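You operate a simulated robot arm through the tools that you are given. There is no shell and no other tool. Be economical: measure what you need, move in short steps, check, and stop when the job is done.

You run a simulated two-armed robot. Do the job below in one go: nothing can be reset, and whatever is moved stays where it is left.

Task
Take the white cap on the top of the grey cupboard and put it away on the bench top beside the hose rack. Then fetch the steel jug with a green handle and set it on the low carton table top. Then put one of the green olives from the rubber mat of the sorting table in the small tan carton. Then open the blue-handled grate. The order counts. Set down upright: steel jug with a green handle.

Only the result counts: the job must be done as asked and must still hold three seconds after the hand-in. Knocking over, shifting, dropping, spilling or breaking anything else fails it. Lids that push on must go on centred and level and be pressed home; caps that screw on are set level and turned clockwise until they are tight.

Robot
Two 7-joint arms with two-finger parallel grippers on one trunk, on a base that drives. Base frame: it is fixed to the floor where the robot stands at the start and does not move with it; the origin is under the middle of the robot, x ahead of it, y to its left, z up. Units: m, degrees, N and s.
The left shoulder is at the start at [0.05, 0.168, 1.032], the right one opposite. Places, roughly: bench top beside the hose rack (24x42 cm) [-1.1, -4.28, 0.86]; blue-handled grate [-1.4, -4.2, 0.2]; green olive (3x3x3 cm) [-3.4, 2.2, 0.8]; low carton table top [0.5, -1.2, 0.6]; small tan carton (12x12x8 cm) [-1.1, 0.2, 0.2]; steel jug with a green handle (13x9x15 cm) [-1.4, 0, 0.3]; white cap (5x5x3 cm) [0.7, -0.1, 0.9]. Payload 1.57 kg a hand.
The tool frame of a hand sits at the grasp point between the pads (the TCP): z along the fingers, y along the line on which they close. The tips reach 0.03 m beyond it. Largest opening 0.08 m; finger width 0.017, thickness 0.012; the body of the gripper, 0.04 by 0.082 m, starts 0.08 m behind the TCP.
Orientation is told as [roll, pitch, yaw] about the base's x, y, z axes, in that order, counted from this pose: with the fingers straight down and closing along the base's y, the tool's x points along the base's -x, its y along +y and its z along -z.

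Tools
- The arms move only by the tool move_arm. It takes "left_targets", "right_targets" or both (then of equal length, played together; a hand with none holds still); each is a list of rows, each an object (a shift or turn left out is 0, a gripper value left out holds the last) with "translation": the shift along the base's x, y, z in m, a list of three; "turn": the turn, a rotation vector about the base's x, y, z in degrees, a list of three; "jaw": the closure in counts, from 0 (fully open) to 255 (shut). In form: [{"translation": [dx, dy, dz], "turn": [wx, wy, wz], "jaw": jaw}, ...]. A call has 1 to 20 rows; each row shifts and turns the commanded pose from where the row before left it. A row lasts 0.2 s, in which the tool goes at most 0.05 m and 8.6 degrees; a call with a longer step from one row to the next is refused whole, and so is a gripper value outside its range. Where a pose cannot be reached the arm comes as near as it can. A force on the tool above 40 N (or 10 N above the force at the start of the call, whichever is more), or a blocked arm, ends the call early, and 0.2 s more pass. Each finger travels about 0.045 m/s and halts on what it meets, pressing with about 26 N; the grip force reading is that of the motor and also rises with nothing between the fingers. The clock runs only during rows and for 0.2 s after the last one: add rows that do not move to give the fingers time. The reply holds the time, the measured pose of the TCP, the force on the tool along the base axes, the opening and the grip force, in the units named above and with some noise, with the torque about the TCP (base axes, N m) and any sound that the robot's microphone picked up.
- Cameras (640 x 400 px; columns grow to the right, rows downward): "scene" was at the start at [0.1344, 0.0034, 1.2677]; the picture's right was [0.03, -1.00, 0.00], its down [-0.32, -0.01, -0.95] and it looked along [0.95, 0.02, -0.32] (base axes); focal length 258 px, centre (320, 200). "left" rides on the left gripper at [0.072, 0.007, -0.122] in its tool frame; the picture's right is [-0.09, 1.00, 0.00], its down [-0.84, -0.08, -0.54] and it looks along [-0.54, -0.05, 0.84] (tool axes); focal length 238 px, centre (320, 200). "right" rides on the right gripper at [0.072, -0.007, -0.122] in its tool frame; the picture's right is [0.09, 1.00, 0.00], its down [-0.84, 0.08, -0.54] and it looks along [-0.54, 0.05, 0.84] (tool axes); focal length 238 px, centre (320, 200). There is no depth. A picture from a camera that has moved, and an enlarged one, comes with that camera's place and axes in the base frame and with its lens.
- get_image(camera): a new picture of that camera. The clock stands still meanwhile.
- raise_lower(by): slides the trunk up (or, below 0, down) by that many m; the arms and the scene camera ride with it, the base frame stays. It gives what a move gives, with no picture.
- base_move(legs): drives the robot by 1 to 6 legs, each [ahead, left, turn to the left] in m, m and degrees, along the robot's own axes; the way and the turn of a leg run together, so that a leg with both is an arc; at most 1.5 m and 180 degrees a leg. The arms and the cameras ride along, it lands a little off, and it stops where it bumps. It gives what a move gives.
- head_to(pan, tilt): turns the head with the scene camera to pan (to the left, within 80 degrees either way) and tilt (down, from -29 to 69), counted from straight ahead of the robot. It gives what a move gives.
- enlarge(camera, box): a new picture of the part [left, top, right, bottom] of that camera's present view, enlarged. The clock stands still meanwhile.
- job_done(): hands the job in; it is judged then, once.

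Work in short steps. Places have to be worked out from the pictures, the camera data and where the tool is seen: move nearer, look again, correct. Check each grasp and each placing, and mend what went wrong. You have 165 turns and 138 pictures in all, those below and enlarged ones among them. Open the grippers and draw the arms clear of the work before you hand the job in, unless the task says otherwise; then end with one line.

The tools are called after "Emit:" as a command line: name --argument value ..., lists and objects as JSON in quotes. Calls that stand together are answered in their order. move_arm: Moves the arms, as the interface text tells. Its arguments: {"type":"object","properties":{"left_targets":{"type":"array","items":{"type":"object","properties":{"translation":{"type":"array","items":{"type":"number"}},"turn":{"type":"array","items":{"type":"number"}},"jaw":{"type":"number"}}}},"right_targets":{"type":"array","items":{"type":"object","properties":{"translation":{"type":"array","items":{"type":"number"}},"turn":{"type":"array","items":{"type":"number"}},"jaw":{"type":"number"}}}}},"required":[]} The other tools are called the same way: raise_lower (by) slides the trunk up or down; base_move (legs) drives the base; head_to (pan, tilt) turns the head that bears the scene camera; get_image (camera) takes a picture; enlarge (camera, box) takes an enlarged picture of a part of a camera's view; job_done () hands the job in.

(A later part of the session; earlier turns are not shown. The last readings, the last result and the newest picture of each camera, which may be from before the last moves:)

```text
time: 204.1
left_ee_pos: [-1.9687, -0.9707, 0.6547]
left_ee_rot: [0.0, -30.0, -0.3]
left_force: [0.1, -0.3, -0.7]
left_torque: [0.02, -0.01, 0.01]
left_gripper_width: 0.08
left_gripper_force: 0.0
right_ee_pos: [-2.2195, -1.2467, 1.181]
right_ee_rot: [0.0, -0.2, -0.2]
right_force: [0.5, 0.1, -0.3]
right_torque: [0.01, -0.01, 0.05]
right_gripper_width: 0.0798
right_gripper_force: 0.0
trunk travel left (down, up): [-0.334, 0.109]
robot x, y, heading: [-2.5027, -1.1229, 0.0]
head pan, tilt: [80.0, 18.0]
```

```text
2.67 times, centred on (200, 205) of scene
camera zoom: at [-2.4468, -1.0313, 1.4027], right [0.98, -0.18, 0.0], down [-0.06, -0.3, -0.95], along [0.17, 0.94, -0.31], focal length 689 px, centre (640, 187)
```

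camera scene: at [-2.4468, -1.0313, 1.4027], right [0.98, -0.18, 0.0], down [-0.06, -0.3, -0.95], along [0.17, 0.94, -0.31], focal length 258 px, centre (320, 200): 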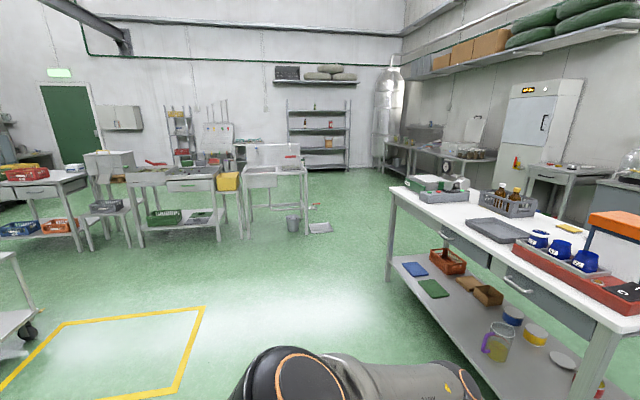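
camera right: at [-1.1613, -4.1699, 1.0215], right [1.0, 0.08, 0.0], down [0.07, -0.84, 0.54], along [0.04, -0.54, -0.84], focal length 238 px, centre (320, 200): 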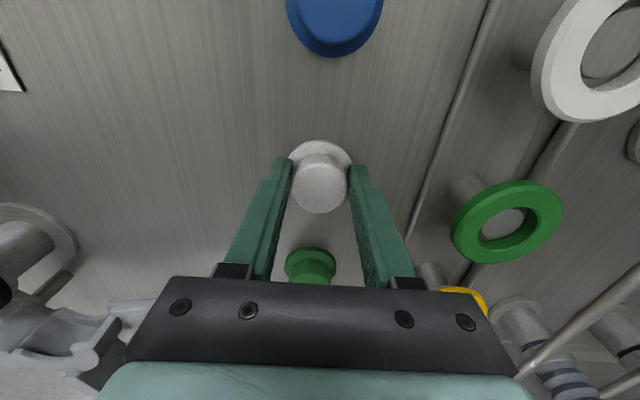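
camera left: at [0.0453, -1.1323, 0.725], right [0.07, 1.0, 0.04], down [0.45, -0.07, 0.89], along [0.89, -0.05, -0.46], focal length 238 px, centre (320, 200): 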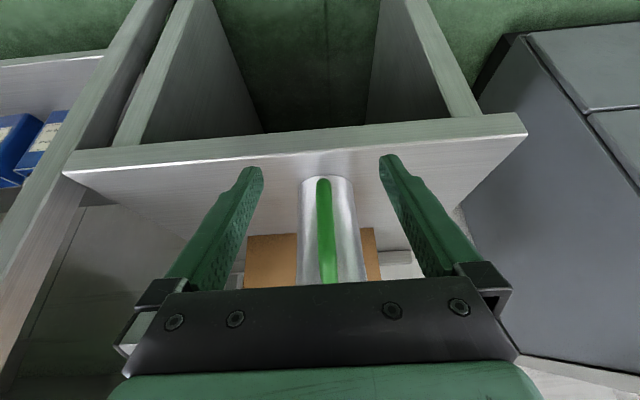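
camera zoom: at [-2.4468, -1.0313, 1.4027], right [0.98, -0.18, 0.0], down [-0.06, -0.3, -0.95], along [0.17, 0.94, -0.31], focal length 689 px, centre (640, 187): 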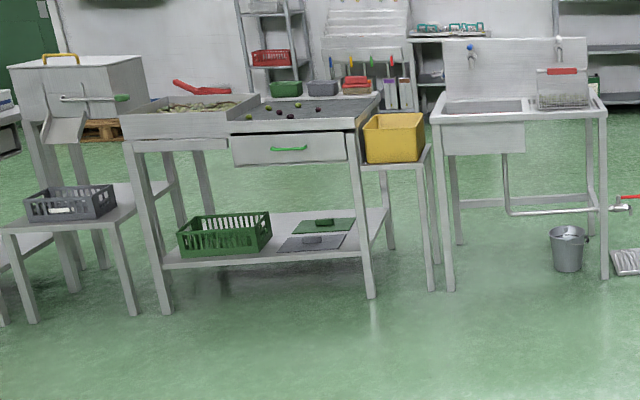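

Sorting table found: front edge y≈1.9, x -3.95…-3.1, rubber mat with olives on its right part. I straighten and raise the left hand, then drive there.

Emit:
move_arm --left_targets '[{"translation": [-0.01, 0.01, 0.045]}, {"translation": [-0.01, 0.01, 0.045]}, {"translation": [-0.01, 0.01, 0.045]}, {"translation": [-0.01, 0.01, 0.045]}, {"translation": [0, 0, 0.045], "turn": [0, 7.5, 0]}, {"translation": [0, 0, 0.045], "turn": [0, 7.5, 0]}, {"translation": [0, 0, 0.045], "turn": [0, 7.5, 0]}, {"translation": [0, 0, 0.045], "turn": [0, 7.5, 0]}, {"translation": [-0.03, 0, 0.035]}, {"translation": [-0.04, 0, 0.0]}, {"translation": [-0.04, 0, 0.0]}, {"translation": [-0.04, 0, 0.0]}]'

Emit:
base_move --legs '[[0, 0, 90], [1.2, 0, 0], [1.0, 0, 0]]'

Emit:
head_to --pan 45 --tilt 25

Emit:
get_image --camera "scene"

```text
time: 206.7
left_ee_pos: [-2.1588, -0.9285, 1.0497]
left_ee_rot: [-0.2, 0.0, -0.2]
left_force: [0.1, 0.4, 0.3]
left_torque: [-0.01, -0.02, -0.01]
left_gripper_width: 0.08
left_gripper_force: 0.0
right_ee_pos: [-2.2207, -1.2458, 1.1823]
right_ee_rot: [0.0, -0.1, -0.3]
right_force: [-0.2, -0.2, 0.5]
right_torque: [-0.01, 0.0, -0.01]
right_gripper_width: 0.0801
right_gripper_force: 0.1
trunk travel left (down, up): [-0.334, 0.109]
robot x, y, heading: [-2.503, -1.126, -0.2]
head pan, tilt: [80.0, 18.0]
```

```text
time: 221.4
left_ee_pos: [-2.6758, 1.4237, 1.0489]
left_ee_rot: [-0.2, 0.0, 89.9]
left_force: [0.0, -0.2, -0.5]
left_torque: [-0.01, 0.01, 0.01]
left_gripper_width: 0.0803
left_gripper_force: 0.1
right_ee_pos: [-2.3575, 1.3616, 1.182]
right_ee_rot: [0.2, -0.1, 89.7]
right_force: [-1.1, -0.7, -0.3]
right_torque: [0.04, -0.01, -0.02]
right_gripper_width: 0.0801
right_gripper_force: 0.1
trunk travel left (down, up): [-0.334, 0.109]
robot x, y, heading: [-2.4804, 1.0778, 89.7]
head pan, tilt: [80.0, 18.0]
```

```text
time: 222.4
left_ee_pos: [-2.6752, 1.4223, 1.0509]
left_ee_rot: [-0.2, 0.0, 89.9]
left_force: [-0.5, -0.1, -0.5]
left_torque: [-0.01, 0.02, 0.01]
left_gripper_width: 0.0802
left_gripper_force: 0.1
right_ee_pos: [-2.358, 1.3601, 1.1817]
right_ee_rot: [0.0, -0.2, 89.9]
right_force: [-0.2, -0.2, 0.1]
right_torque: [0.01, 0.02, 0.03]
right_gripper_width: 0.08
right_gripper_force: 0.0
trunk travel left (down, up): [-0.334, 0.109]
robot x, y, heading: [-2.4784, 1.0771, 90.0]
head pan, tilt: [45.0, 25.0]
```

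```text
81 pictures are left
camera scene: at [-2.5432, 1.1819, 1.3914], right [0.71, 0.7, 0.0], down [0.3, -0.3, -0.91], along [-0.64, 0.64, -0.42], focal length 258 px, centre (320, 200)
```

scene: 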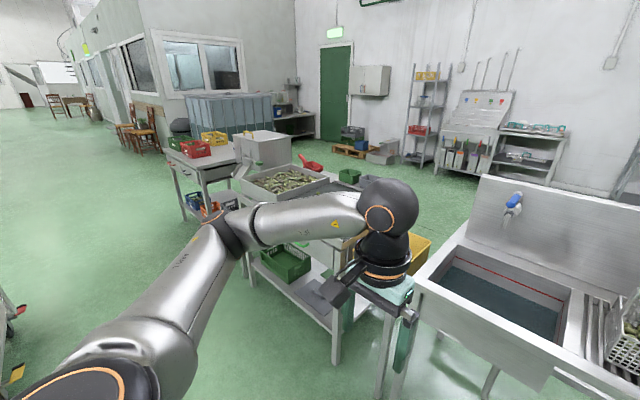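

Strafe left to stand in front of the sorting table.

Emit:
base_move --legs '[[0, 0.85, 0]]'

Emit:
head_to --pan 0 --tilt 30

Emit:
get_image --camera "scene"

```text
time: 230.3
left_ee_pos: [-3.5292, 1.4266, 1.0505]
left_ee_rot: [-0.2, 0.0, 89.8]
left_force: [-0.4, 0.2, 0.5]
left_torque: [0.02, 0.04, -0.01]
left_gripper_width: 0.08
left_gripper_force: 0.0
right_ee_pos: [-3.2128, 1.3658, 1.1814]
right_ee_rot: [0.1, -0.1, 89.7]
right_force: [-1.1, -0.1, 0.7]
right_torque: [-0.02, 0.0, -0.02]
right_gripper_width: 0.0798
right_gripper_force: 0.0
trunk travel left (down, up): [-0.334, 0.109]
robot x, y, heading: [-3.3365, 1.081, 89.8]
head pan, tilt: [45.0, 25.0]
```

```text
time: 231.4
left_ee_pos: [-3.5293, 1.4264, 1.0489]
left_ee_rot: [-0.1, 0.0, 89.9]
left_force: [0.5, -0.3, -0.7]
left_torque: [0.0, 0.02, -0.01]
left_gripper_width: 0.0799
left_gripper_force: 0.2
right_ee_pos: [-3.2126, 1.3656, 1.181]
right_ee_rot: [0.1, -0.1, 89.7]
right_force: [-0.1, 0.3, -0.3]
right_torque: [0.01, 0.0, 0.03]
right_gripper_width: 0.0801
right_gripper_force: 0.1
trunk travel left (down, up): [-0.334, 0.109]
robot x, y, heading: [-3.337, 1.083, 89.6]
head pan, tilt: [0.0, 30.0]
```

```text
80 pictures are left
camera scene: at [-3.3327, 1.2114, 1.3834], right [1.0, -0.01, 0.0], down [0.0, -0.5, -0.87], along [0.0, 0.87, -0.5], focal length 258 px, centre (320, 200)
```

scene: 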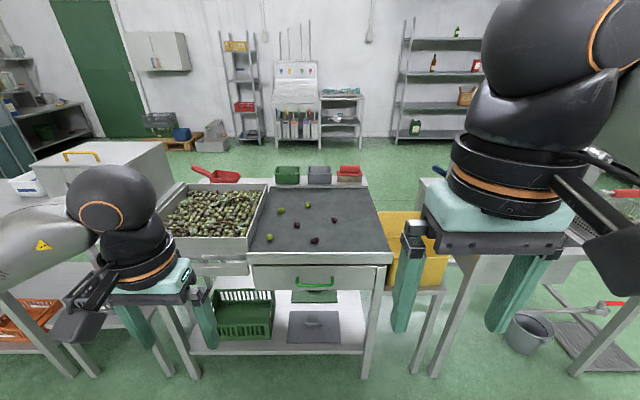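

Emit:
enlarge --camera "scene" --box '[230, 170, 410, 282]'

```text
3.56 times, centred on (320, 226) of scene
camera zoom: at [-3.3327, 1.2114, 1.3834], right [1.0, -0.01, 0.0], down [0.0, -0.5, -0.87], along [0.0, 0.87, -0.5], focal length 919 px, centre (320, 108)
```

zoom: 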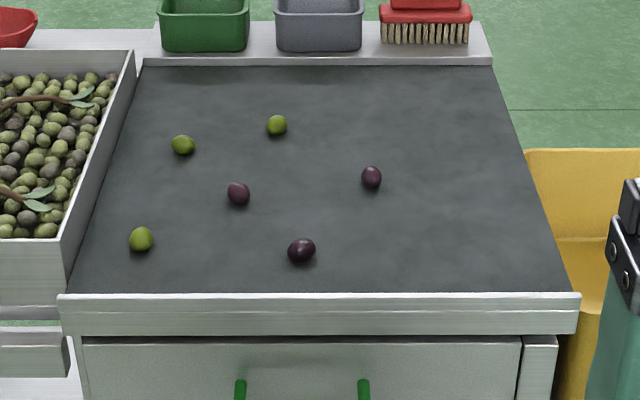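

Three green olives; the nearest is near [-3.505, 1.91], about 6 cm from the tray wall. I'll take it with the left hand: drive ahead 0.33 m and look from above.

Emit:
base_move --legs '[[0.33, 0, 0]]'

Emit:
move_arm --left_targets '[{"translation": [0, 0.02, -0.02], "jaw": 95}, {"translation": [0, 0.03, -0.03]}, {"translation": [0.02, 0.03, -0.03]}, {"translation": [0, 0, 0]}]'

Emit:
get_image --camera "left"

```text
time: 233.6
left_ee_pos: [-3.5274, 1.7554, 1.0504]
left_ee_rot: [-0.3, -0.1, 89.9]
left_force: [-0.3, 0.1, 0.3]
left_torque: [0.0, 0.02, -0.05]
left_gripper_width: 0.0799
left_gripper_force: 0.1
right_ee_pos: [-3.2114, 1.6941, 1.1811]
right_ee_rot: [0.1, -0.1, 89.9]
right_force: [0.5, 0.3, 0.2]
right_torque: [-0.02, -0.02, 0.04]
right_gripper_width: 0.08
right_gripper_force: 0.1
trunk travel left (down, up): [-0.334, 0.109]
robot x, y, heading: [-3.3329, 1.4058, 89.7]
head pan, tilt: [0.0, 30.0]
```

```text
time: 234.6
left_ee_pos: [-3.5072, 1.8351, 0.9692]
left_ee_rot: [-0.2, 0.1, 89.9]
left_force: [-0.5, 0.4, -0.3]
left_torque: [0.0, -0.01, -0.02]
left_gripper_width: 0.0504
left_gripper_force: 0.1
right_ee_pos: [-3.211, 1.6937, 1.1805]
right_ee_rot: [0.1, -0.1, 89.7]
right_force: [-0.2, -0.1, 0.8]
right_torque: [0.01, -0.03, 0.0]
right_gripper_width: 0.0799
right_gripper_force: 0.0
trunk travel left (down, up): [-0.334, 0.109]
robot x, y, heading: [-3.3324, 1.4099, 89.7]
head pan, tilt: [0.0, 30.0]
```

```text
78 pictures are left
camera left: at [-3.5143, 1.7636, 1.0922], right [-1.0, 0.09, 0.0], down [0.08, 0.84, 0.54], along [0.05, 0.54, -0.84], focal length 238 px, centre (320, 200)
```

left: 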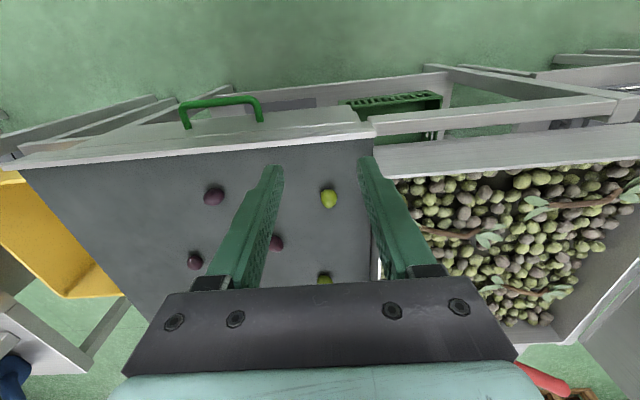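

Olive triangulates to [-3.511, 1.940, 0.812]. Move above it, lower to z≈0.87 and check.

Emit:
move_arm --left_targets '[{"translation": [-0.002, 0.035, -0.02]}, {"translation": [-0.002, 0.035, -0.02]}, {"translation": [0, 0.035, -0.025]}, {"translation": [0, 0, -0.03]}, {"translation": [0, 0, 0]}]'

Emit:
get_image --camera "left"

```text
time: 235.8
left_ee_pos: [-3.5121, 1.9408, 0.8758]
left_ee_rot: [-0.2, 0.0, 89.9]
left_force: [0.3, -0.3, -0.4]
left_torque: [-0.01, 0.0, 0.02]
left_gripper_width: 0.0503
left_gripper_force: 0.2
right_ee_pos: [-3.2124, 1.6946, 1.1808]
right_ee_rot: [0.1, -0.1, 89.8]
right_force: [-0.8, -0.2, 0.1]
right_torque: [-0.01, -0.01, 0.01]
right_gripper_width: 0.0797
right_gripper_force: 0.0
trunk travel left (down, up): [-0.334, 0.109]
robot x, y, heading: [-3.3348, 1.4112, 90.0]
head pan, tilt: [0.0, 30.0]
```

```text
77 pictures are left
camera left: at [-3.5182, 1.8693, 0.9978], right [-1.0, 0.09, 0.0], down [0.08, 0.84, 0.54], along [0.05, 0.54, -0.84], focal length 238 px, centre (320, 200)
```

left: 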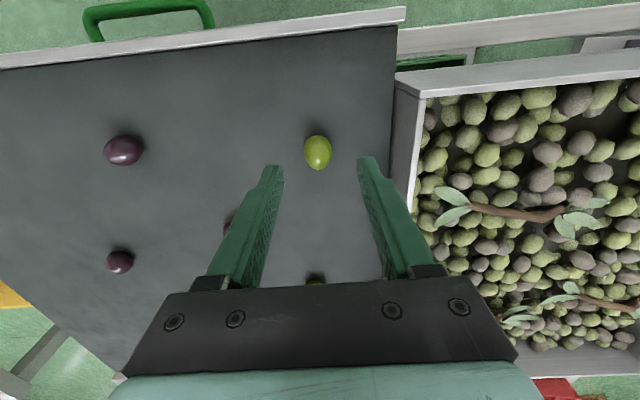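

Aligned. Descend to z≈0.832 and close.

Emit:
move_arm --left_targets '[{"translation": [0.001, 0, -0.02]}, {"translation": [0, 0, -0.015]}, {"translation": [0, 0, -0.009]}, {"translation": [0, 0, 0]}, {"jaw": 160}, {"jaw": 200}, {"jaw": 255}, {"jaw": 255}, {"jaw": 255}, {"jaw": 255}]'

Emit:
get_image --camera "left"

```text
time: 238.0
left_ee_pos: [-3.5107, 1.9401, 0.833]
left_ee_rot: [-0.1, 0.0, 89.9]
left_force: [0.2, -0.6, 0.1]
left_torque: [0.04, -0.03, 0.02]
left_gripper_width: 0.0169
left_gripper_force: 26.3
right_ee_pos: [-3.2108, 1.694, 1.1825]
right_ee_rot: [0.1, -0.1, 89.8]
right_force: [-0.5, 0.5, -0.8]
right_torque: [-0.01, -0.01, -0.01]
right_gripper_width: 0.08
right_gripper_force: 0.1
trunk travel left (down, up): [-0.334, 0.109]
robot x, y, heading: [-3.3334, 1.413, 89.6]
head pan, tilt: [0.0, 30.0]
```

```text
76 pictures are left
camera left: at [-3.5173, 1.8695, 0.954], right [-1.0, 0.09, 0.0], down [0.08, 0.84, 0.54], along [0.05, 0.54, -0.84], focal length 238 px, centre (320, 200)
```

left: 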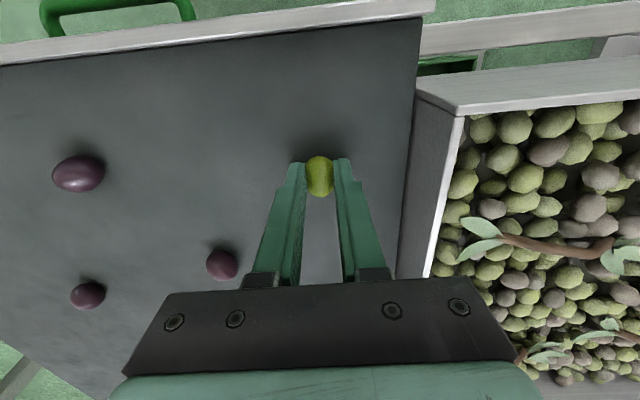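

Olive gripped (0.017 m). Lift and draw back, then check it's held.

Emit:
move_arm --left_targets '[{"translation": [0, 0, 0.02]}, {"translation": [0, 0, 0.03]}, {"translation": [0, 0, 0.04]}, {"translation": [0, 0, 0.04]}, {"translation": [0, -0.02, 0.04]}, {"translation": [0, -0.03, 0.04]}, {"translation": [0, -0.045, 0]}, {"translation": [0, -0.045, 0]}, {"translation": [0, -0.04, 0]}]'

Emit:
get_image --camera "left"

Emit:
base_move --legs '[[-0.35, 0, 0], [0, -0.87, 0]]'

```text
time: 240.0
left_ee_pos: [-3.512, 1.7599, 1.0408]
left_ee_rot: [-0.2, 0.0, 89.9]
left_force: [0.1, -0.3, -0.2]
left_torque: [0.04, 0.01, 0.01]
left_gripper_width: 0.0178
left_gripper_force: 26.6
right_ee_pos: [-3.2109, 1.6935, 1.1817]
right_ee_rot: [0.1, -0.1, 89.7]
right_force: [-0.2, -0.1, -0.4]
right_torque: [0.01, -0.03, -0.03]
right_gripper_width: 0.08
right_gripper_force: 0.1
trunk travel left (down, up): [-0.334, 0.109]
robot x, y, heading: [-3.3328, 1.4055, 89.7]
head pan, tilt: [0.0, 30.0]
```

```text
75 pictures are left
camera left: at [-3.5179, 1.6881, 1.164], right [-1.0, 0.09, 0.0], down [0.08, 0.84, 0.54], along [0.05, 0.54, -0.84], focal length 238 px, centre (320, 200)
```

left: 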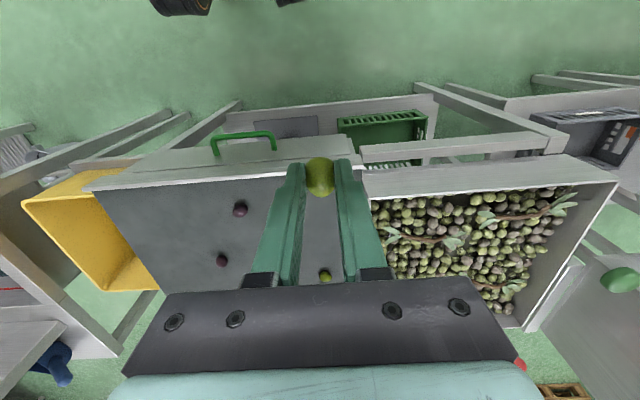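

```text
time: 249.9
left_ee_pos: [-2.6347, 1.4024, 1.0409]
left_ee_rot: [-0.1, 0.1, 89.6]
left_force: [0.7, -0.5, -0.5]
left_torque: [-0.09, -0.01, -0.03]
left_gripper_width: 0.0205
left_gripper_force: 26.5
right_ee_pos: [-2.3358, 1.335, 1.1807]
right_ee_rot: [0.1, -0.2, 89.4]
right_force: [0.3, -0.4, 0.2]
right_torque: [0.03, -0.02, 0.0]
right_gripper_width: 0.08
right_gripper_force: 0.1
trunk travel left (down, up): [-0.334, 0.109]
robot x, y, heading: [-2.457, 1.051, 89.6]
head pan, tilt: [0.0, 30.0]
```

The opening crept from 0.017 to 0.0205; check the olive in the grip.

Emit:
enlarge --camera "left" --box '[240, 120, 400, 220]'

```text
4.00 times, centred on (320, 170) of left
camera zoom: at [-2.6418, 1.3315, 1.1639], right [-0.99, 0.1, 0.0], down [0.08, 0.84, 0.54], along [0.06, 0.54, -0.84], focal length 953 px, centre (320, 320)
```

zoom: 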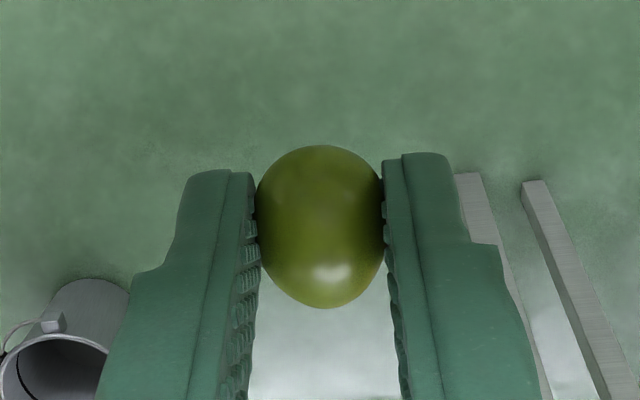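

Emit:
move_arm --left_targets '[{"jaw": 255}, {"jaw": 255}, {"jaw": 255}, {"jaw": 255}, {"jaw": 255}]'

Emit:
enlarge --camera "left" --box '[240, 120, 400, 220]'

```text
time: 251.1
left_ee_pos: [-2.6343, 1.4018, 1.0413]
left_ee_rot: [-0.2, 0.1, 89.6]
left_force: [0.4, -0.4, -0.2]
left_torque: [0.01, 0.01, 0.0]
left_gripper_width: 0.0204
left_gripper_force: 26.4
right_ee_pos: [-2.3342, 1.3335, 1.182]
right_ee_rot: [0.1, -0.1, 89.5]
right_force: [0.3, -0.9, -0.4]
right_torque: [-0.01, -0.04, 0.0]
right_gripper_width: 0.0801
right_gripper_force: 0.1
trunk travel left (down, up): [-0.334, 0.109]
robot x, y, heading: [-2.4597, 1.0509, 89.1]
head pan, tilt: [0.0, 30.0]
```

```text
4.00 times, centred on (320, 170) of left
camera zoom: at [-2.6418, 1.3316, 1.1639], right [-0.99, 0.1, 0.0], down [0.08, 0.84, 0.54], along [0.06, 0.54, -0.84], focal length 953 px, centre (320, 320)
```

zoom: 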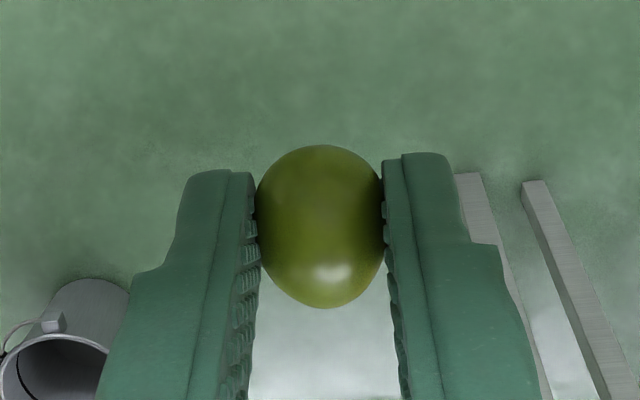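

Stable now. Look toward the north end of the jug table to see whether I can pass round there.

Emit:
head_to --pan -80 --tilt 25

Emit:
get_image --camera "scene"

```text
time: 252.6
left_ee_pos: [-2.6344, 1.4022, 1.0423]
left_ee_rot: [-0.2, 0.0, 89.4]
left_force: [-0.2, 0.4, 0.2]
left_torque: [-0.03, 0.02, 0.01]
left_gripper_width: 0.0202
left_gripper_force: 26.0
right_ee_pos: [-2.335, 1.3342, 1.1812]
right_ee_rot: [0.1, -0.1, 89.4]
right_force: [-1.0, 0.8, -0.2]
right_torque: [0.0, -0.01, 0.01]
right_gripper_width: 0.0802
right_gripper_force: 0.0
trunk travel left (down, up): [-0.334, 0.109]
robot x, y, heading: [-2.46, 1.051, 89.4]
head pan, tilt: [-80.0, 25.0]
```

```text
72 pictures are left
camera scene: at [-2.3664, 1.106, 1.3913], right [0.16, -0.99, 0.0], down [-0.42, -0.07, -0.91], along [0.89, 0.15, -0.42], focal length 258 px, centre (320, 200)
```

scene: 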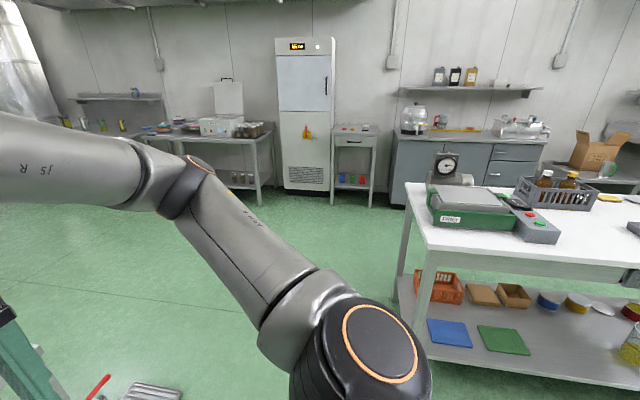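

The north end is wide open. Turn to face +x, pass the table's north end, turn around and come to its front side facing −x.

Emit:
base_move --legs '[[0, 0, -90], [0.3, 0.3, 0], [1.0, 0, 0], [0.85, 0, 0]]'

Emit:
enlarge --camera "left" --box '[240, 120, 400, 220]'

```text
time: 268.6
left_ee_pos: [0.0421, 1.5189, 1.0411]
left_ee_rot: [-0.3, 0.0, 0.3]
left_force: [-0.3, -0.7, 0.0]
left_torque: [-0.01, 0.03, -0.01]
left_gripper_width: 0.0193
left_gripper_force: 25.9
right_ee_pos: [-0.022, 1.2191, 1.1807]
right_ee_rot: [0.1, -0.1, 0.1]
right_force: [-0.2, 0.3, 0.5]
right_torque: [-0.04, -0.01, 0.0]
right_gripper_width: 0.0801
right_gripper_force: 0.0
trunk travel left (down, up): [-0.334, 0.109]
robot x, y, heading: [-0.3034, 1.3424, 0.2]
head pan, tilt: [-80.0, 25.0]
```

```text
4.00 times, centred on (320, 170) of left
camera zoom: at [-0.0292, 1.5271, 1.1638], right [0.09, 1.0, 0.0], down [0.84, -0.07, 0.54], along [0.54, -0.05, -0.84], focal length 953 px, centre (320, 320)
```

zoom: 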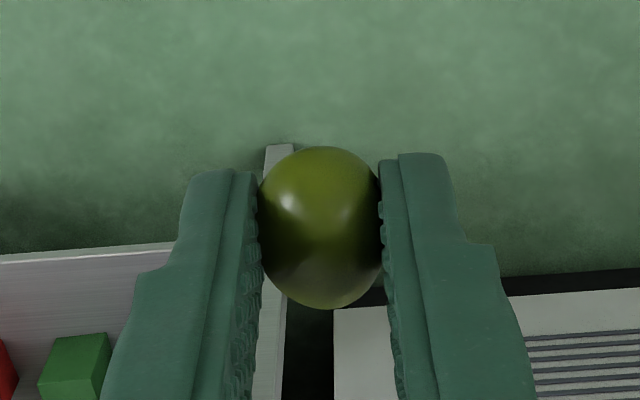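

Olive still secure. Turn round and strafe to face the carton from the front.

Emit:
base_move --legs '[[-0.1, 0, 0], [0, 0, 180], [0, 1.0, 0]]'

Emit:
head_to --pan 0 --tilt 45

Emit:
get_image --camera "scene"

```text
time: 285.7
left_ee_pos: [-0.7933, 0.1697, 1.0414]
left_ee_rot: [-0.2, 0.0, 178.5]
left_force: [0.2, 0.5, -0.4]
left_torque: [-0.03, 0.02, -0.01]
left_gripper_width: 0.0184
left_gripper_force: 26.5
right_ee_pos: [-0.7189, 0.4692, 1.182]
right_ee_rot: [0.1, -0.1, 178.4]
right_force: [-0.3, 0.4, -0.5]
right_torque: [-0.03, -0.02, -0.01]
right_gripper_width: 0.0799
right_gripper_force: 0.0
trunk travel left (down, up): [-0.334, 0.109]
robot x, y, heading: [-0.4343, 0.3369, 178.3]
head pan, tilt: [-80.0, 25.0]
```

```text
time: 287.2
left_ee_pos: [-0.7937, 0.17, 1.0416]
left_ee_rot: [-0.2, 0.0, 178.4]
left_force: [-0.1, 0.6, -0.4]
left_torque: [0.02, 0.02, -0.01]
left_gripper_width: 0.0186
left_gripper_force: 25.9
right_ee_pos: [-0.7187, 0.4678, 1.1816]
right_ee_rot: [0.2, -0.1, 178.3]
right_force: [1.2, 0.9, 0.4]
right_torque: [0.0, 0.01, 0.0]
right_gripper_width: 0.0803
right_gripper_force: 0.1
trunk travel left (down, up): [-0.334, 0.109]
robot x, y, heading: [-0.4394, 0.3372, 178.6]
head pan, tilt: [0.0, 45.0]
```

```text
70 pictures are left
camera scene: at [-0.5571, 0.344, 1.3608], right [0.03, 1.0, 0.0], down [0.71, -0.02, -0.71], along [-0.71, 0.02, -0.71], focal length 258 px, centre (320, 200)
```

scene: 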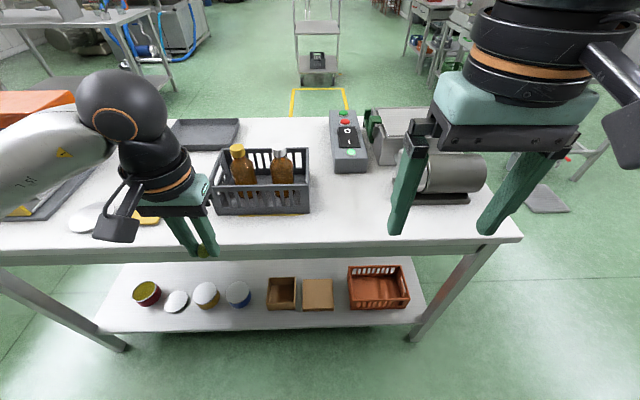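

Carton rim centre ≈ [-1.08, 0.197], rim z≈0.32; shelf front edge x≈-0.93. Back up a little, lower the trunk, and tilt the left hand 45° forward while descending outside the table.

Emit:
base_move --legs '[[-0.14, 0, 1.5]]'

Emit:
raise_lower --by -0.33

Emit:
move_arm --left_targets '[{"translation": [-0.005, 0, -0.03], "turn": [0, 7.5, 0]}, {"translation": [-0.005, 0, -0.03], "turn": [0, 7.5, 0]}, {"translation": [-0.005, 0, -0.03], "turn": [0, 7.5, 0]}, {"translation": [-0.005, 0, -0.03], "turn": [0, 7.5, 0]}, {"translation": [-0.005, 0, -0.03], "turn": [0, 7.5, 0]}, {"translation": [-0.005, 0, -0.03], "turn": [0, 7.5, 0]}, {"translation": [-0.01, 0, -0.03]}, {"translation": [-0.01, 0, -0.03]}, {"translation": [-0.01, 0, -0.03]}, {"translation": [0, 0, 0]}]'

Emit:
get_image --camera "left"

Emit:
get_image --camera "scene"

```text
time: 288.6
left_ee_pos: [-0.6481, 0.1605, 1.0426]
left_ee_rot: [-0.3, 0.0, 179.9]
left_force: [0.1, 0.3, -0.2]
left_torque: [-0.04, 0.01, -0.04]
left_gripper_width: 0.0187
left_gripper_force: 25.9
right_ee_pos: [-0.5822, 0.4595, 1.1821]
right_ee_rot: [0.1, -0.1, 179.9]
right_force: [0.2, -0.6, 0.0]
right_torque: [0.0, 0.02, 0.02]
right_gripper_width: 0.0799
right_gripper_force: 0.0
trunk travel left (down, up): [-0.334, 0.109]
robot x, y, heading: [-0.2978, 0.3352, 179.8]
head pan, tilt: [0.0, 45.0]
```

```text
time: 291.8
left_ee_pos: [-0.6489, 0.1587, 0.7119]
left_ee_rot: [-0.1, -0.1, 179.8]
left_force: [0.8, 0.7, -0.5]
left_torque: [-0.01, -0.01, 0.03]
left_gripper_width: 0.0183
left_gripper_force: 25.5
right_ee_pos: [-0.5822, 0.4581, 0.8513]
right_ee_rot: [0.1, -0.1, 179.9]
right_force: [-0.5, 0.1, 0.6]
right_torque: [0.04, -0.01, 0.01]
right_gripper_width: 0.08
right_gripper_force: 0.0
trunk travel left (down, up): [-0.004, 0.439]
robot x, y, heading: [-0.2959, 0.3399, 180.1]
head pan, tilt: [0.0, 45.0]
```

```text
time: 294.0
left_ee_pos: [-0.6946, 0.1674, 0.4705]
left_ee_rot: [0.9, -38.9, 179.8]
left_force: [0.2, 0.6, 0.6]
left_torque: [0.02, 0.02, 0.03]
left_gripper_width: 0.0183
left_gripper_force: 26.1
left hand out of reach, approached as far as the arm can: row 6, 9
right_ee_pos: [-0.5838, 0.4593, 0.8517]
right_ee_rot: [0.1, -0.1, 179.8]
right_force: [0.7, -0.3, 1.1]
right_torque: [0.02, 0.01, 0.01]
right_gripper_width: 0.08
right_gripper_force: 0.0
trunk travel left (down, up): [-0.004, 0.439]
robot x, y, heading: [-0.2992, 0.3384, 179.9]
head pan, tilt: [0.0, 45.0]
```

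```text
69 pictures are left
camera left: at [-0.562, 0.1623, 0.5204], right [-0.06, -1.0, 0.07], down [-0.31, 0.09, 0.95], along [-0.95, 0.04, -0.31], focal length 238 px, centre (320, 200)
```

left: 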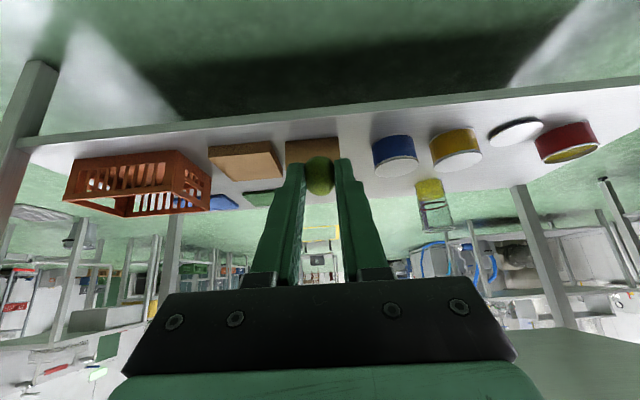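

```text
68 pictures are left
camera scene: at [-0.4178, 0.3385, 1.0308], right [0.0, 1.0, 0.0], down [0.71, 0.0, -0.71], along [-0.71, 0.0, -0.71], focal length 258 px, centre (320, 200)
```

scene: 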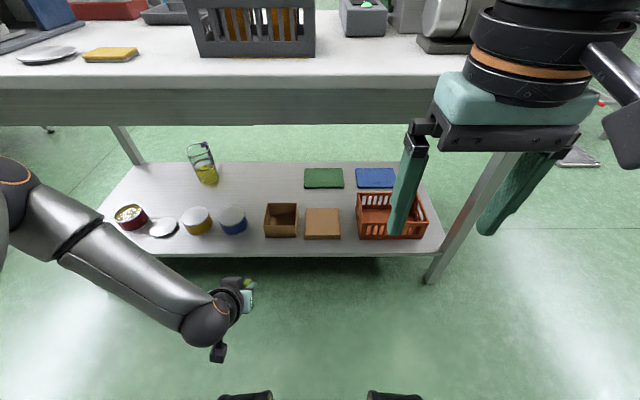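

Carton rim centre re-measured at [-1.068, 0.194]. Adjust height/side, then drive ahead 0.2 m.

Emit:
move_arm --left_targets '[{"translation": [-0.02, 0.01, -0.02]}, {"translation": [-0.02, 0.01, -0.02]}, {"translation": [0, 0.007, -0.02]}, {"translation": [0, 0, 0]}]'

Emit:
base_move --legs '[[0.2, 0, 0]]'

Emit:
get_image --camera "left"

Emit:
get_image --camera "scene"

```text
time: 295.0
left_ee_pos: [-0.6988, 0.1843, 0.4574]
left_ee_rot: [0.2, -39.7, 179.8]
left_force: [-0.4, -0.5, -0.1]
left_torque: [-0.02, 0.0, 0.0]
left_gripper_width: 0.0185
left_gripper_force: 26.1
left hand out of reach, approached as far as the arm can: row 1, 2, 3
right_ee_pos: [-0.5827, 0.4588, 0.8513]
right_ee_rot: [0.0, -0.1, 179.7]
right_force: [-0.5, 0.3, 0.5]
right_torque: [-0.02, 0.03, 0.03]
right_gripper_width: 0.0802
right_gripper_force: 0.1
trunk travel left (down, up): [-0.004, 0.439]
robot x, y, heading: [-0.2973, 0.3402, 179.8]
head pan, tilt: [0.0, 45.0]
```

```text
time: 296.6
left_ee_pos: [-0.9003, 0.1867, 0.457]
left_ee_rot: [0.2, -39.7, 179.8]
left_force: [-0.1, -0.6, 0.3]
left_torque: [0.03, -0.05, 0.02]
left_gripper_width: 0.0185
left_gripper_force: 25.8
right_ee_pos: [-0.7841, 0.4613, 0.8511]
right_ee_rot: [0.1, 0.0, 179.7]
right_force: [-0.1, -0.8, 1.3]
right_torque: [-0.02, -0.01, 0.02]
right_gripper_width: 0.0802
right_gripper_force: 0.0
trunk travel left (down, up): [-0.004, 0.439]
robot x, y, heading: [-0.4966, 0.3366, 179.8]
head pan, tilt: [0.0, 45.0]
```

```text
67 pictures are left
camera left: at [-0.7667, 0.1801, 0.5059], right [-0.07, -1.0, 0.06], down [-0.3, 0.08, 0.95], along [-0.95, 0.05, -0.3], focal length 238 px, centre (320, 200)
```

left: 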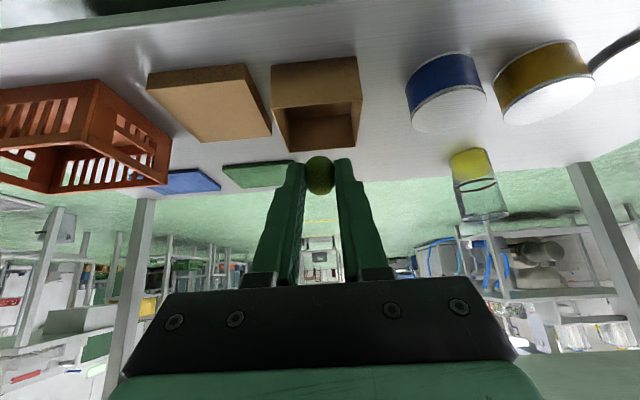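

```text
66 pictures are left
camera scene: at [-0.6183, 0.3396, 1.0308], right [0.01, 1.0, 0.0], down [0.71, 0.0, -0.71], along [-0.71, 0.0, -0.71], focal length 258 px, centre (320, 200)
```

scene: 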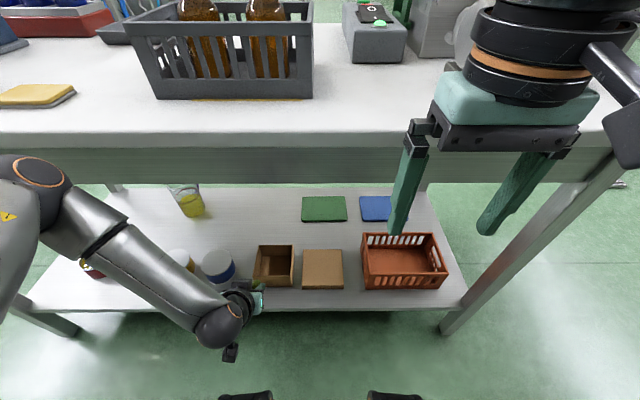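

Carton rim spans x≈-1.00…-1.10, y centre ≈0.188. Move the olive over it (TCP x≈-1.04, z≈0.38).

Emit:
move_arm --left_targets '[{"translation": [-0.02, 0, -0.01]}, {"translation": [-0.03, 0.001, -0.015]}, {"translation": [-0.03, 0.001, -0.02]}, {"translation": [-0.03, 0, -0.02]}, {"translation": [-0.03, 0, -0.01]}, {"translation": [0, 0, 0]}]'

Emit:
get_image --camera "left"

Emit:
enlarge --camera "scene" --box '[180, 200, 380, 325]'

```text
time: 298.0
left_ee_pos: [-1.0409, 0.1889, 0.3833]
left_ee_rot: [0.2, -39.6, 179.8]
left_force: [0.0, -0.3, 0.9]
left_torque: [0.01, 0.0, 0.0]
left_gripper_width: 0.0186
left_gripper_force: 26.0
right_ee_pos: [-0.7831, 0.4601, 0.8506]
right_ee_rot: [0.1, -0.1, 179.7]
right_force: [0.5, 0.3, -0.3]
right_torque: [0.02, 0.02, 0.01]
right_gripper_width: 0.0798
right_gripper_force: 0.1
trunk travel left (down, up): [-0.004, 0.439]
robot x, y, heading: [-0.4989, 0.3406, 179.6]
head pan, tilt: [0.0, 45.0]
```

```text
65 pictures are left
camera left: at [-0.9069, 0.1821, 0.4314], right [-0.07, -1.0, 0.06], down [-0.3, 0.08, 0.95], along [-0.95, 0.05, -0.3], focal length 238 px, centre (320, 200)
```

left: 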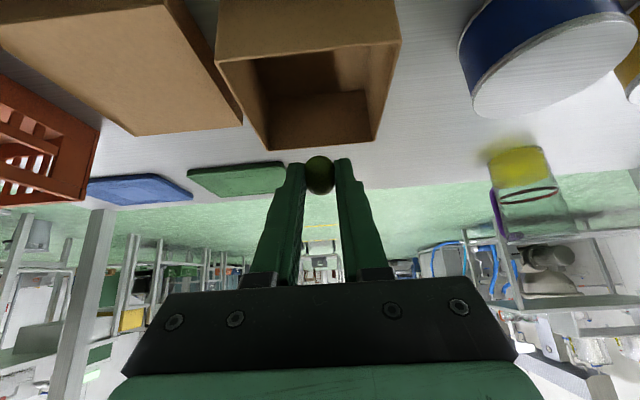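

```text
3.20 times, centred on (280, 262) of scene
camera zoom: at [-0.6184, 0.3396, 1.0308], right [0.01, 1.0, 0.0], down [0.71, 0.0, -0.71], along [-0.71, 0.0, -0.71], focal length 827 px, centre (448, 0)
```

zoom: 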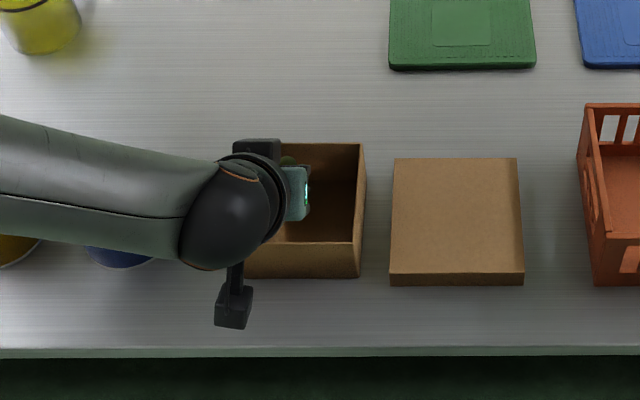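

Olive is over the carton (≈[-1.068, 0.19]). Lower 4.5 cm and open partway to drop it.

Emit:
move_arm --left_targets '[{"translation": [0.003, 0, -0.02]}, {"translation": [0.002, 0, -0.02]}, {"translation": [0, 0, -0.01]}, {"translation": [0, 0, 0]}, {"jaw": 100}, {"jaw": 100}, {"jaw": 100}, {"jaw": 100}, {"jaw": 100}]'

Emit:
get_image --camera "left"

```text
time: 300.0
left_ee_pos: [-1.0361, 0.1884, 0.3324]
left_ee_rot: [0.2, -39.7, 179.8]
left_force: [0.0, 0.0, -0.5]
left_torque: [-0.01, 0.0, 0.0]
left_gripper_width: 0.0486
left_gripper_force: 0.0
right_ee_pos: [-0.7835, 0.4598, 0.8514]
right_ee_rot: [0.1, -0.1, 179.8]
right_force: [0.1, 0.4, 0.3]
right_torque: [-0.02, 0.0, -0.02]
right_gripper_width: 0.08
right_gripper_force: 0.0
trunk travel left (down, up): [-0.004, 0.439]
robot x, y, heading: [-0.499, 0.3383, 179.7]
head pan, tilt: [0.0, 45.0]
```

```text
63 pictures are left
camera left: at [-0.9017, 0.1821, 0.3814], right [-0.07, -1.0, 0.06], down [-0.3, 0.08, 0.95], along [-0.95, 0.05, -0.3], focal length 238 px, centre (320, 200)
```

left: 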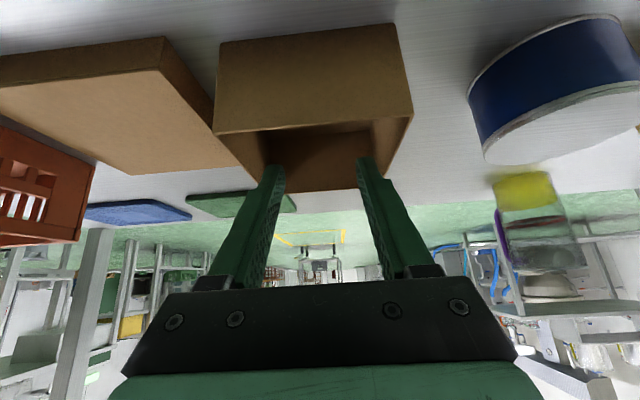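

Released. Lift, draw the hand back out with the base, and verify the olive lies in the carton.

Emit:
move_arm --left_targets '[{"translation": [0, 0, 0.02]}, {"translation": [0, 0, 0.03]}, {"translation": [0.02, 0, 0.02]}, {"translation": [0.04, 0, 0.01]}, {"translation": [0.04, 0, 0]}, {"translation": [0.03, 0, 0]}]'

Emit:
base_move --legs '[[-0.2, 0, 0]]'

Emit:
raise_lower --by 0.2

Emit:
enlarge --camera "scene" --box '[200, 210, 360, 310]'

```text
time: 301.4
left_ee_pos: [-0.912, 0.1991, 0.4194]
left_ee_rot: [0.5, -39.6, 179.8]
left_force: [-0.3, 0.2, 0.8]
left_torque: [-0.01, 0.02, -0.01]
left_gripper_width: 0.0484
left_gripper_force: 0.0
left hand out of reach, approached as far as the arm can: row 5, 6
right_ee_pos: [-0.7829, 0.46, 0.8513]
right_ee_rot: [0.1, -0.1, 179.7]
right_force: [0.3, 0.3, -0.3]
right_torque: [0.01, 0.01, 0.03]
right_gripper_width: 0.08
right_gripper_force: 0.0
trunk travel left (down, up): [-0.004, 0.439]
robot x, y, heading: [-0.4999, 0.3382, 179.5]
head pan, tilt: [0.0, 45.0]
```

```text
time: 303.0
left_ee_pos: [-0.7125, 0.1996, 0.4197]
left_ee_rot: [0.5, -39.5, 179.9]
left_force: [0.1, 0.1, -0.2]
left_torque: [0.06, 0.02, 0.0]
left_gripper_width: 0.0484
left_gripper_force: 0.1
right_ee_pos: [-0.5837, 0.459, 0.8511]
right_ee_rot: [0.0, -0.1, 179.7]
right_force: [-1.2, -0.6, -0.3]
right_torque: [-0.01, 0.04, 0.01]
right_gripper_width: 0.0801
right_gripper_force: 0.0
trunk travel left (down, up): [-0.004, 0.439]
robot x, y, heading: [-0.3004, 0.338, 179.9]
head pan, tilt: [0.0, 45.0]
```

```text
time: 305.2
left_ee_pos: [-0.7124, 0.1994, 0.6197]
left_ee_rot: [0.5, -39.4, 179.8]
left_force: [0.1, -0.1, 0.3]
left_torque: [-0.03, 0.0, -0.02]
left_gripper_width: 0.0484
left_gripper_force: 0.0
right_ee_pos: [-0.584, 0.4586, 1.0518]
right_ee_rot: [0.1, -0.2, 179.7]
right_force: [0.2, -0.2, -0.1]
right_torque: [0.01, 0.0, -0.01]
right_gripper_width: 0.08
right_gripper_force: 0.0
trunk travel left (down, up): [-0.204, 0.239]
robot x, y, heading: [-0.2997, 0.3374, 179.7]
head pan, tilt: [0.0, 45.0]
```

```text
4.00 times, centred on (280, 260) of scene
camera zoom: at [-0.4185, 0.3385, 1.2307], right [0.01, 1.0, 0.0], down [0.71, 0.0, -0.71], along [-0.71, 0.0, -0.71], focal length 1034 px, centre (480, -40)
```

zoom: 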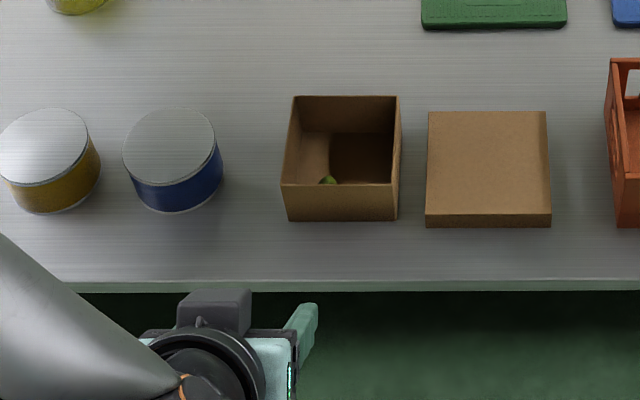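

The olive is inside the carton. Now for the grate: straighten and lift the left hand, then drive down the corridor to the drains.

Emit:
move_arm --left_targets '[{"translation": [0, 0, 0.045]}, {"translation": [0, 0, 0.045]}, {"translation": [0, 0, 0.045], "turn": [0, -8, 0]}, {"translation": [0, 0, 0.045], "turn": [0, -8, 0]}, {"translation": [0, 0, 0.045], "turn": [0, -8, 0]}, {"translation": [0.02, 0, 0.04], "turn": [0, -8, 0]}, {"translation": [0.03, 0, 0.035], "turn": [0, -7.5, 0]}, {"translation": [0.03, 0, 0.03], "jaw": 0}, {"translation": [0.02, 0, 0.03]}, {"translation": [0, 0, 0]}]'

Emit:
base_move --legs '[[-0.1, 0, 90], [1.4, 0, 0], [1.4, 0, 0], [0.84, 0, 0]]'

Emit:
head_to --pan -40 --tilt 35

Emit:
get_image --camera "scene"

```text
time: 307.4
left_ee_pos: [-0.6114, 0.1976, 0.9803]
left_ee_rot: [0.4, 0.1, 179.8]
left_force: [-0.6, 0.4, -0.1]
left_torque: [-0.01, -0.01, -0.01]
left_gripper_width: 0.08
left_gripper_force: 0.1
right_ee_pos: [-0.5838, 0.4598, 1.0515]
right_ee_rot: [0.1, -0.1, 179.6]
right_force: [-0.3, 0.5, 0.0]
right_torque: [0.04, -0.01, -0.02]
right_gripper_width: 0.0799
right_gripper_force: 0.1
trunk travel left (down, up): [-0.204, 0.239]
robot x, y, heading: [-0.2983, 0.3375, 179.8]
head pan, tilt: [0.0, 45.0]
```

```text
time: 328.9
left_ee_pos: [-0.0493, -3.5572, 0.98]
left_ee_rot: [0.2, 0.0, -89.2]
left_force: [-0.2, -0.3, 0.3]
left_torque: [0.0, 0.01, 0.0]
left_gripper_width: 0.0798
left_gripper_force: 0.1
right_ee_pos: [-0.3094, -3.535, 1.0518]
right_ee_rot: [0.1, -0.1, -89.5]
right_force: [-0.5, -0.9, 0.0]
right_torque: [-0.01, 0.0, -0.01]
right_gripper_width: 0.0798
right_gripper_force: 0.1
trunk travel left (down, up): [-0.204, 0.239]
robot x, y, heading: [-0.1872, -3.2455, -89.6]
head pan, tilt: [0.0, 45.0]
```

```text
time: 329.9
left_ee_pos: [-0.0478, -3.5586, 0.9807]
left_ee_rot: [0.3, -0.1, -89.2]
left_force: [1.7, -0.7, 0.5]
left_torque: [0.0, -0.02, 0.0]
left_gripper_width: 0.08
left_gripper_force: 0.1
right_ee_pos: [-0.3098, -3.5332, 1.0518]
right_ee_rot: [0.0, -0.1, -89.4]
right_force: [0.1, 0.8, 0.2]
right_torque: [0.0, 0.01, 0.02]
right_gripper_width: 0.0798
right_gripper_force: 0.1
trunk travel left (down, up): [-0.204, 0.239]
robot x, y, heading: [-0.1925, -3.2454, -89.3]
head pan, tilt: [-40.0, 35.0]
```

```text
61 pictures are left
camera scene: at [-0.246, -3.354, 1.2456], right [-0.77, 0.63, 0.0], down [0.36, 0.44, -0.82], along [-0.52, -0.63, -0.57], focal length 258 px, centre (320, 200)
```

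scene: 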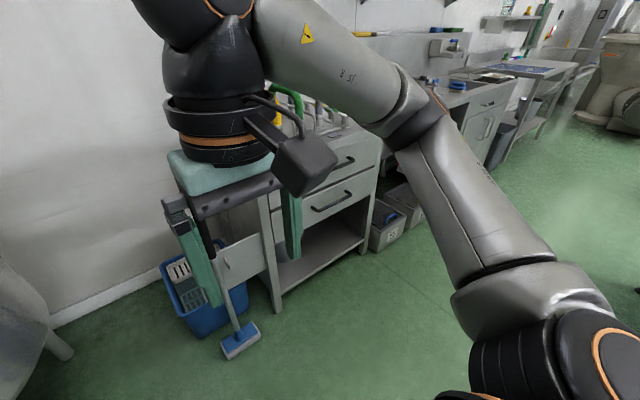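

Path clear; strafe right in front of the drains.

Emit:
base_move --legs '[[0, -1.07, 0]]'

Emit:
head_to --pan 0 --tilt 45

Emit:
raise_lower --by -0.2

Emit:
get_image --camera "scene"

```text
time: 339.6
left_ee_pos: [-1.1182, -3.5644, 0.9808]
left_ee_rot: [0.3, -0.1, -89.9]
left_force: [0.3, 0.2, 0.2]
left_torque: [-0.02, 0.03, -0.02]
left_gripper_width: 0.0799
left_gripper_force: 0.2
right_ee_pos: [-1.38, -3.5366, 1.0511]
right_ee_rot: [0.2, -0.1, -90.1]
right_force: [0.2, 0.7, 0.2]
right_torque: [0.03, 0.04, 0.04]
right_gripper_width: 0.0801
right_gripper_force: 0.1
trunk travel left (down, up): [-0.204, 0.239]
robot x, y, heading: [-1.2566, -3.2525, -90.0]
head pan, tilt: [-40.0, 35.0]
```

```text
time: 340.7
left_ee_pos: [-1.1173, -3.5651, 0.9799]
left_ee_rot: [0.3, 0.0, -90.0]
left_force: [-1.0, 0.5, -0.5]
left_torque: [-0.01, 0.01, 0.01]
left_gripper_width: 0.0797
left_gripper_force: 0.1
right_ee_pos: [-1.3809, -3.5371, 1.0508]
right_ee_rot: [0.1, -0.1, -90.1]
right_force: [-0.1, -0.6, 0.5]
right_torque: [-0.03, -0.01, -0.03]
right_gripper_width: 0.0801
right_gripper_force: 0.0
trunk travel left (down, up): [-0.204, 0.239]
robot x, y, heading: [-1.2625, -3.2536, -90.0]
head pan, tilt: [0.0, 45.0]
```

```text
time: 342.8
left_ee_pos: [-1.1174, -3.5644, 0.7808]
left_ee_rot: [0.3, 0.0, -90.1]
left_force: [-0.8, 0.4, 0.0]
left_torque: [-0.03, 0.04, -0.01]
left_gripper_width: 0.0799
left_gripper_force: 0.0
right_ee_pos: [-1.3797, -3.5375, 0.8519]
right_ee_rot: [0.1, -0.1, -90.2]
right_force: [0.4, -0.4, 0.0]
right_torque: [0.01, 0.01, 0.03]
right_gripper_width: 0.0797
right_gripper_force: 0.0
trunk travel left (down, up): [-0.004, 0.439]
robot x, y, heading: [-1.2582, -3.253, -90.3]
head pan, tilt: [0.0, 45.0]
```

```text
60 pictures are left
camera scene: at [-1.2573, -3.3719, 1.0308], right [-1.0, 0.0, 0.0], down [0.0, 0.71, -0.71], along [0.0, -0.71, -0.71], focal length 258 px, centre (320, 200)
```

scene: 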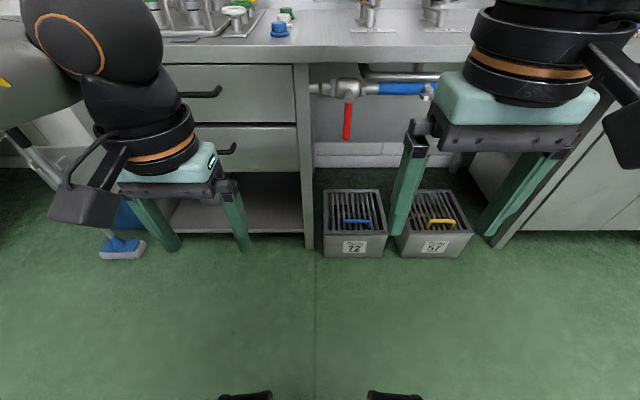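

Emit:
enlarge --camera "scene" --box '[300, 70, 460, 270]'

```text
2.00 times, centred on (380, 170) of scene
camera zoom: at [-1.2573, -3.3719, 1.0308], right [-1.0, 0.0, 0.0], down [0.0, 0.71, -0.71], along [0.0, -0.71, -0.71], focal length 517 px, centre (200, 260)
```

zoom: 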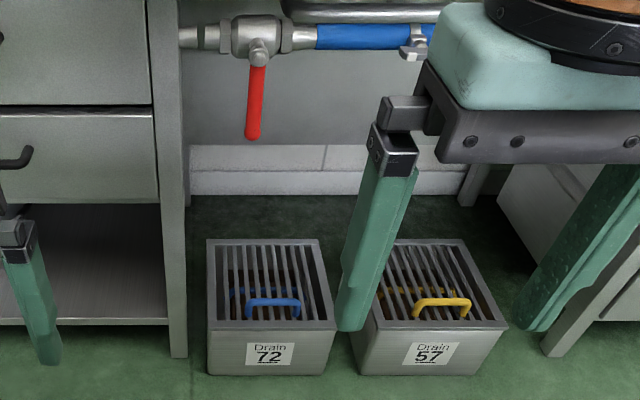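

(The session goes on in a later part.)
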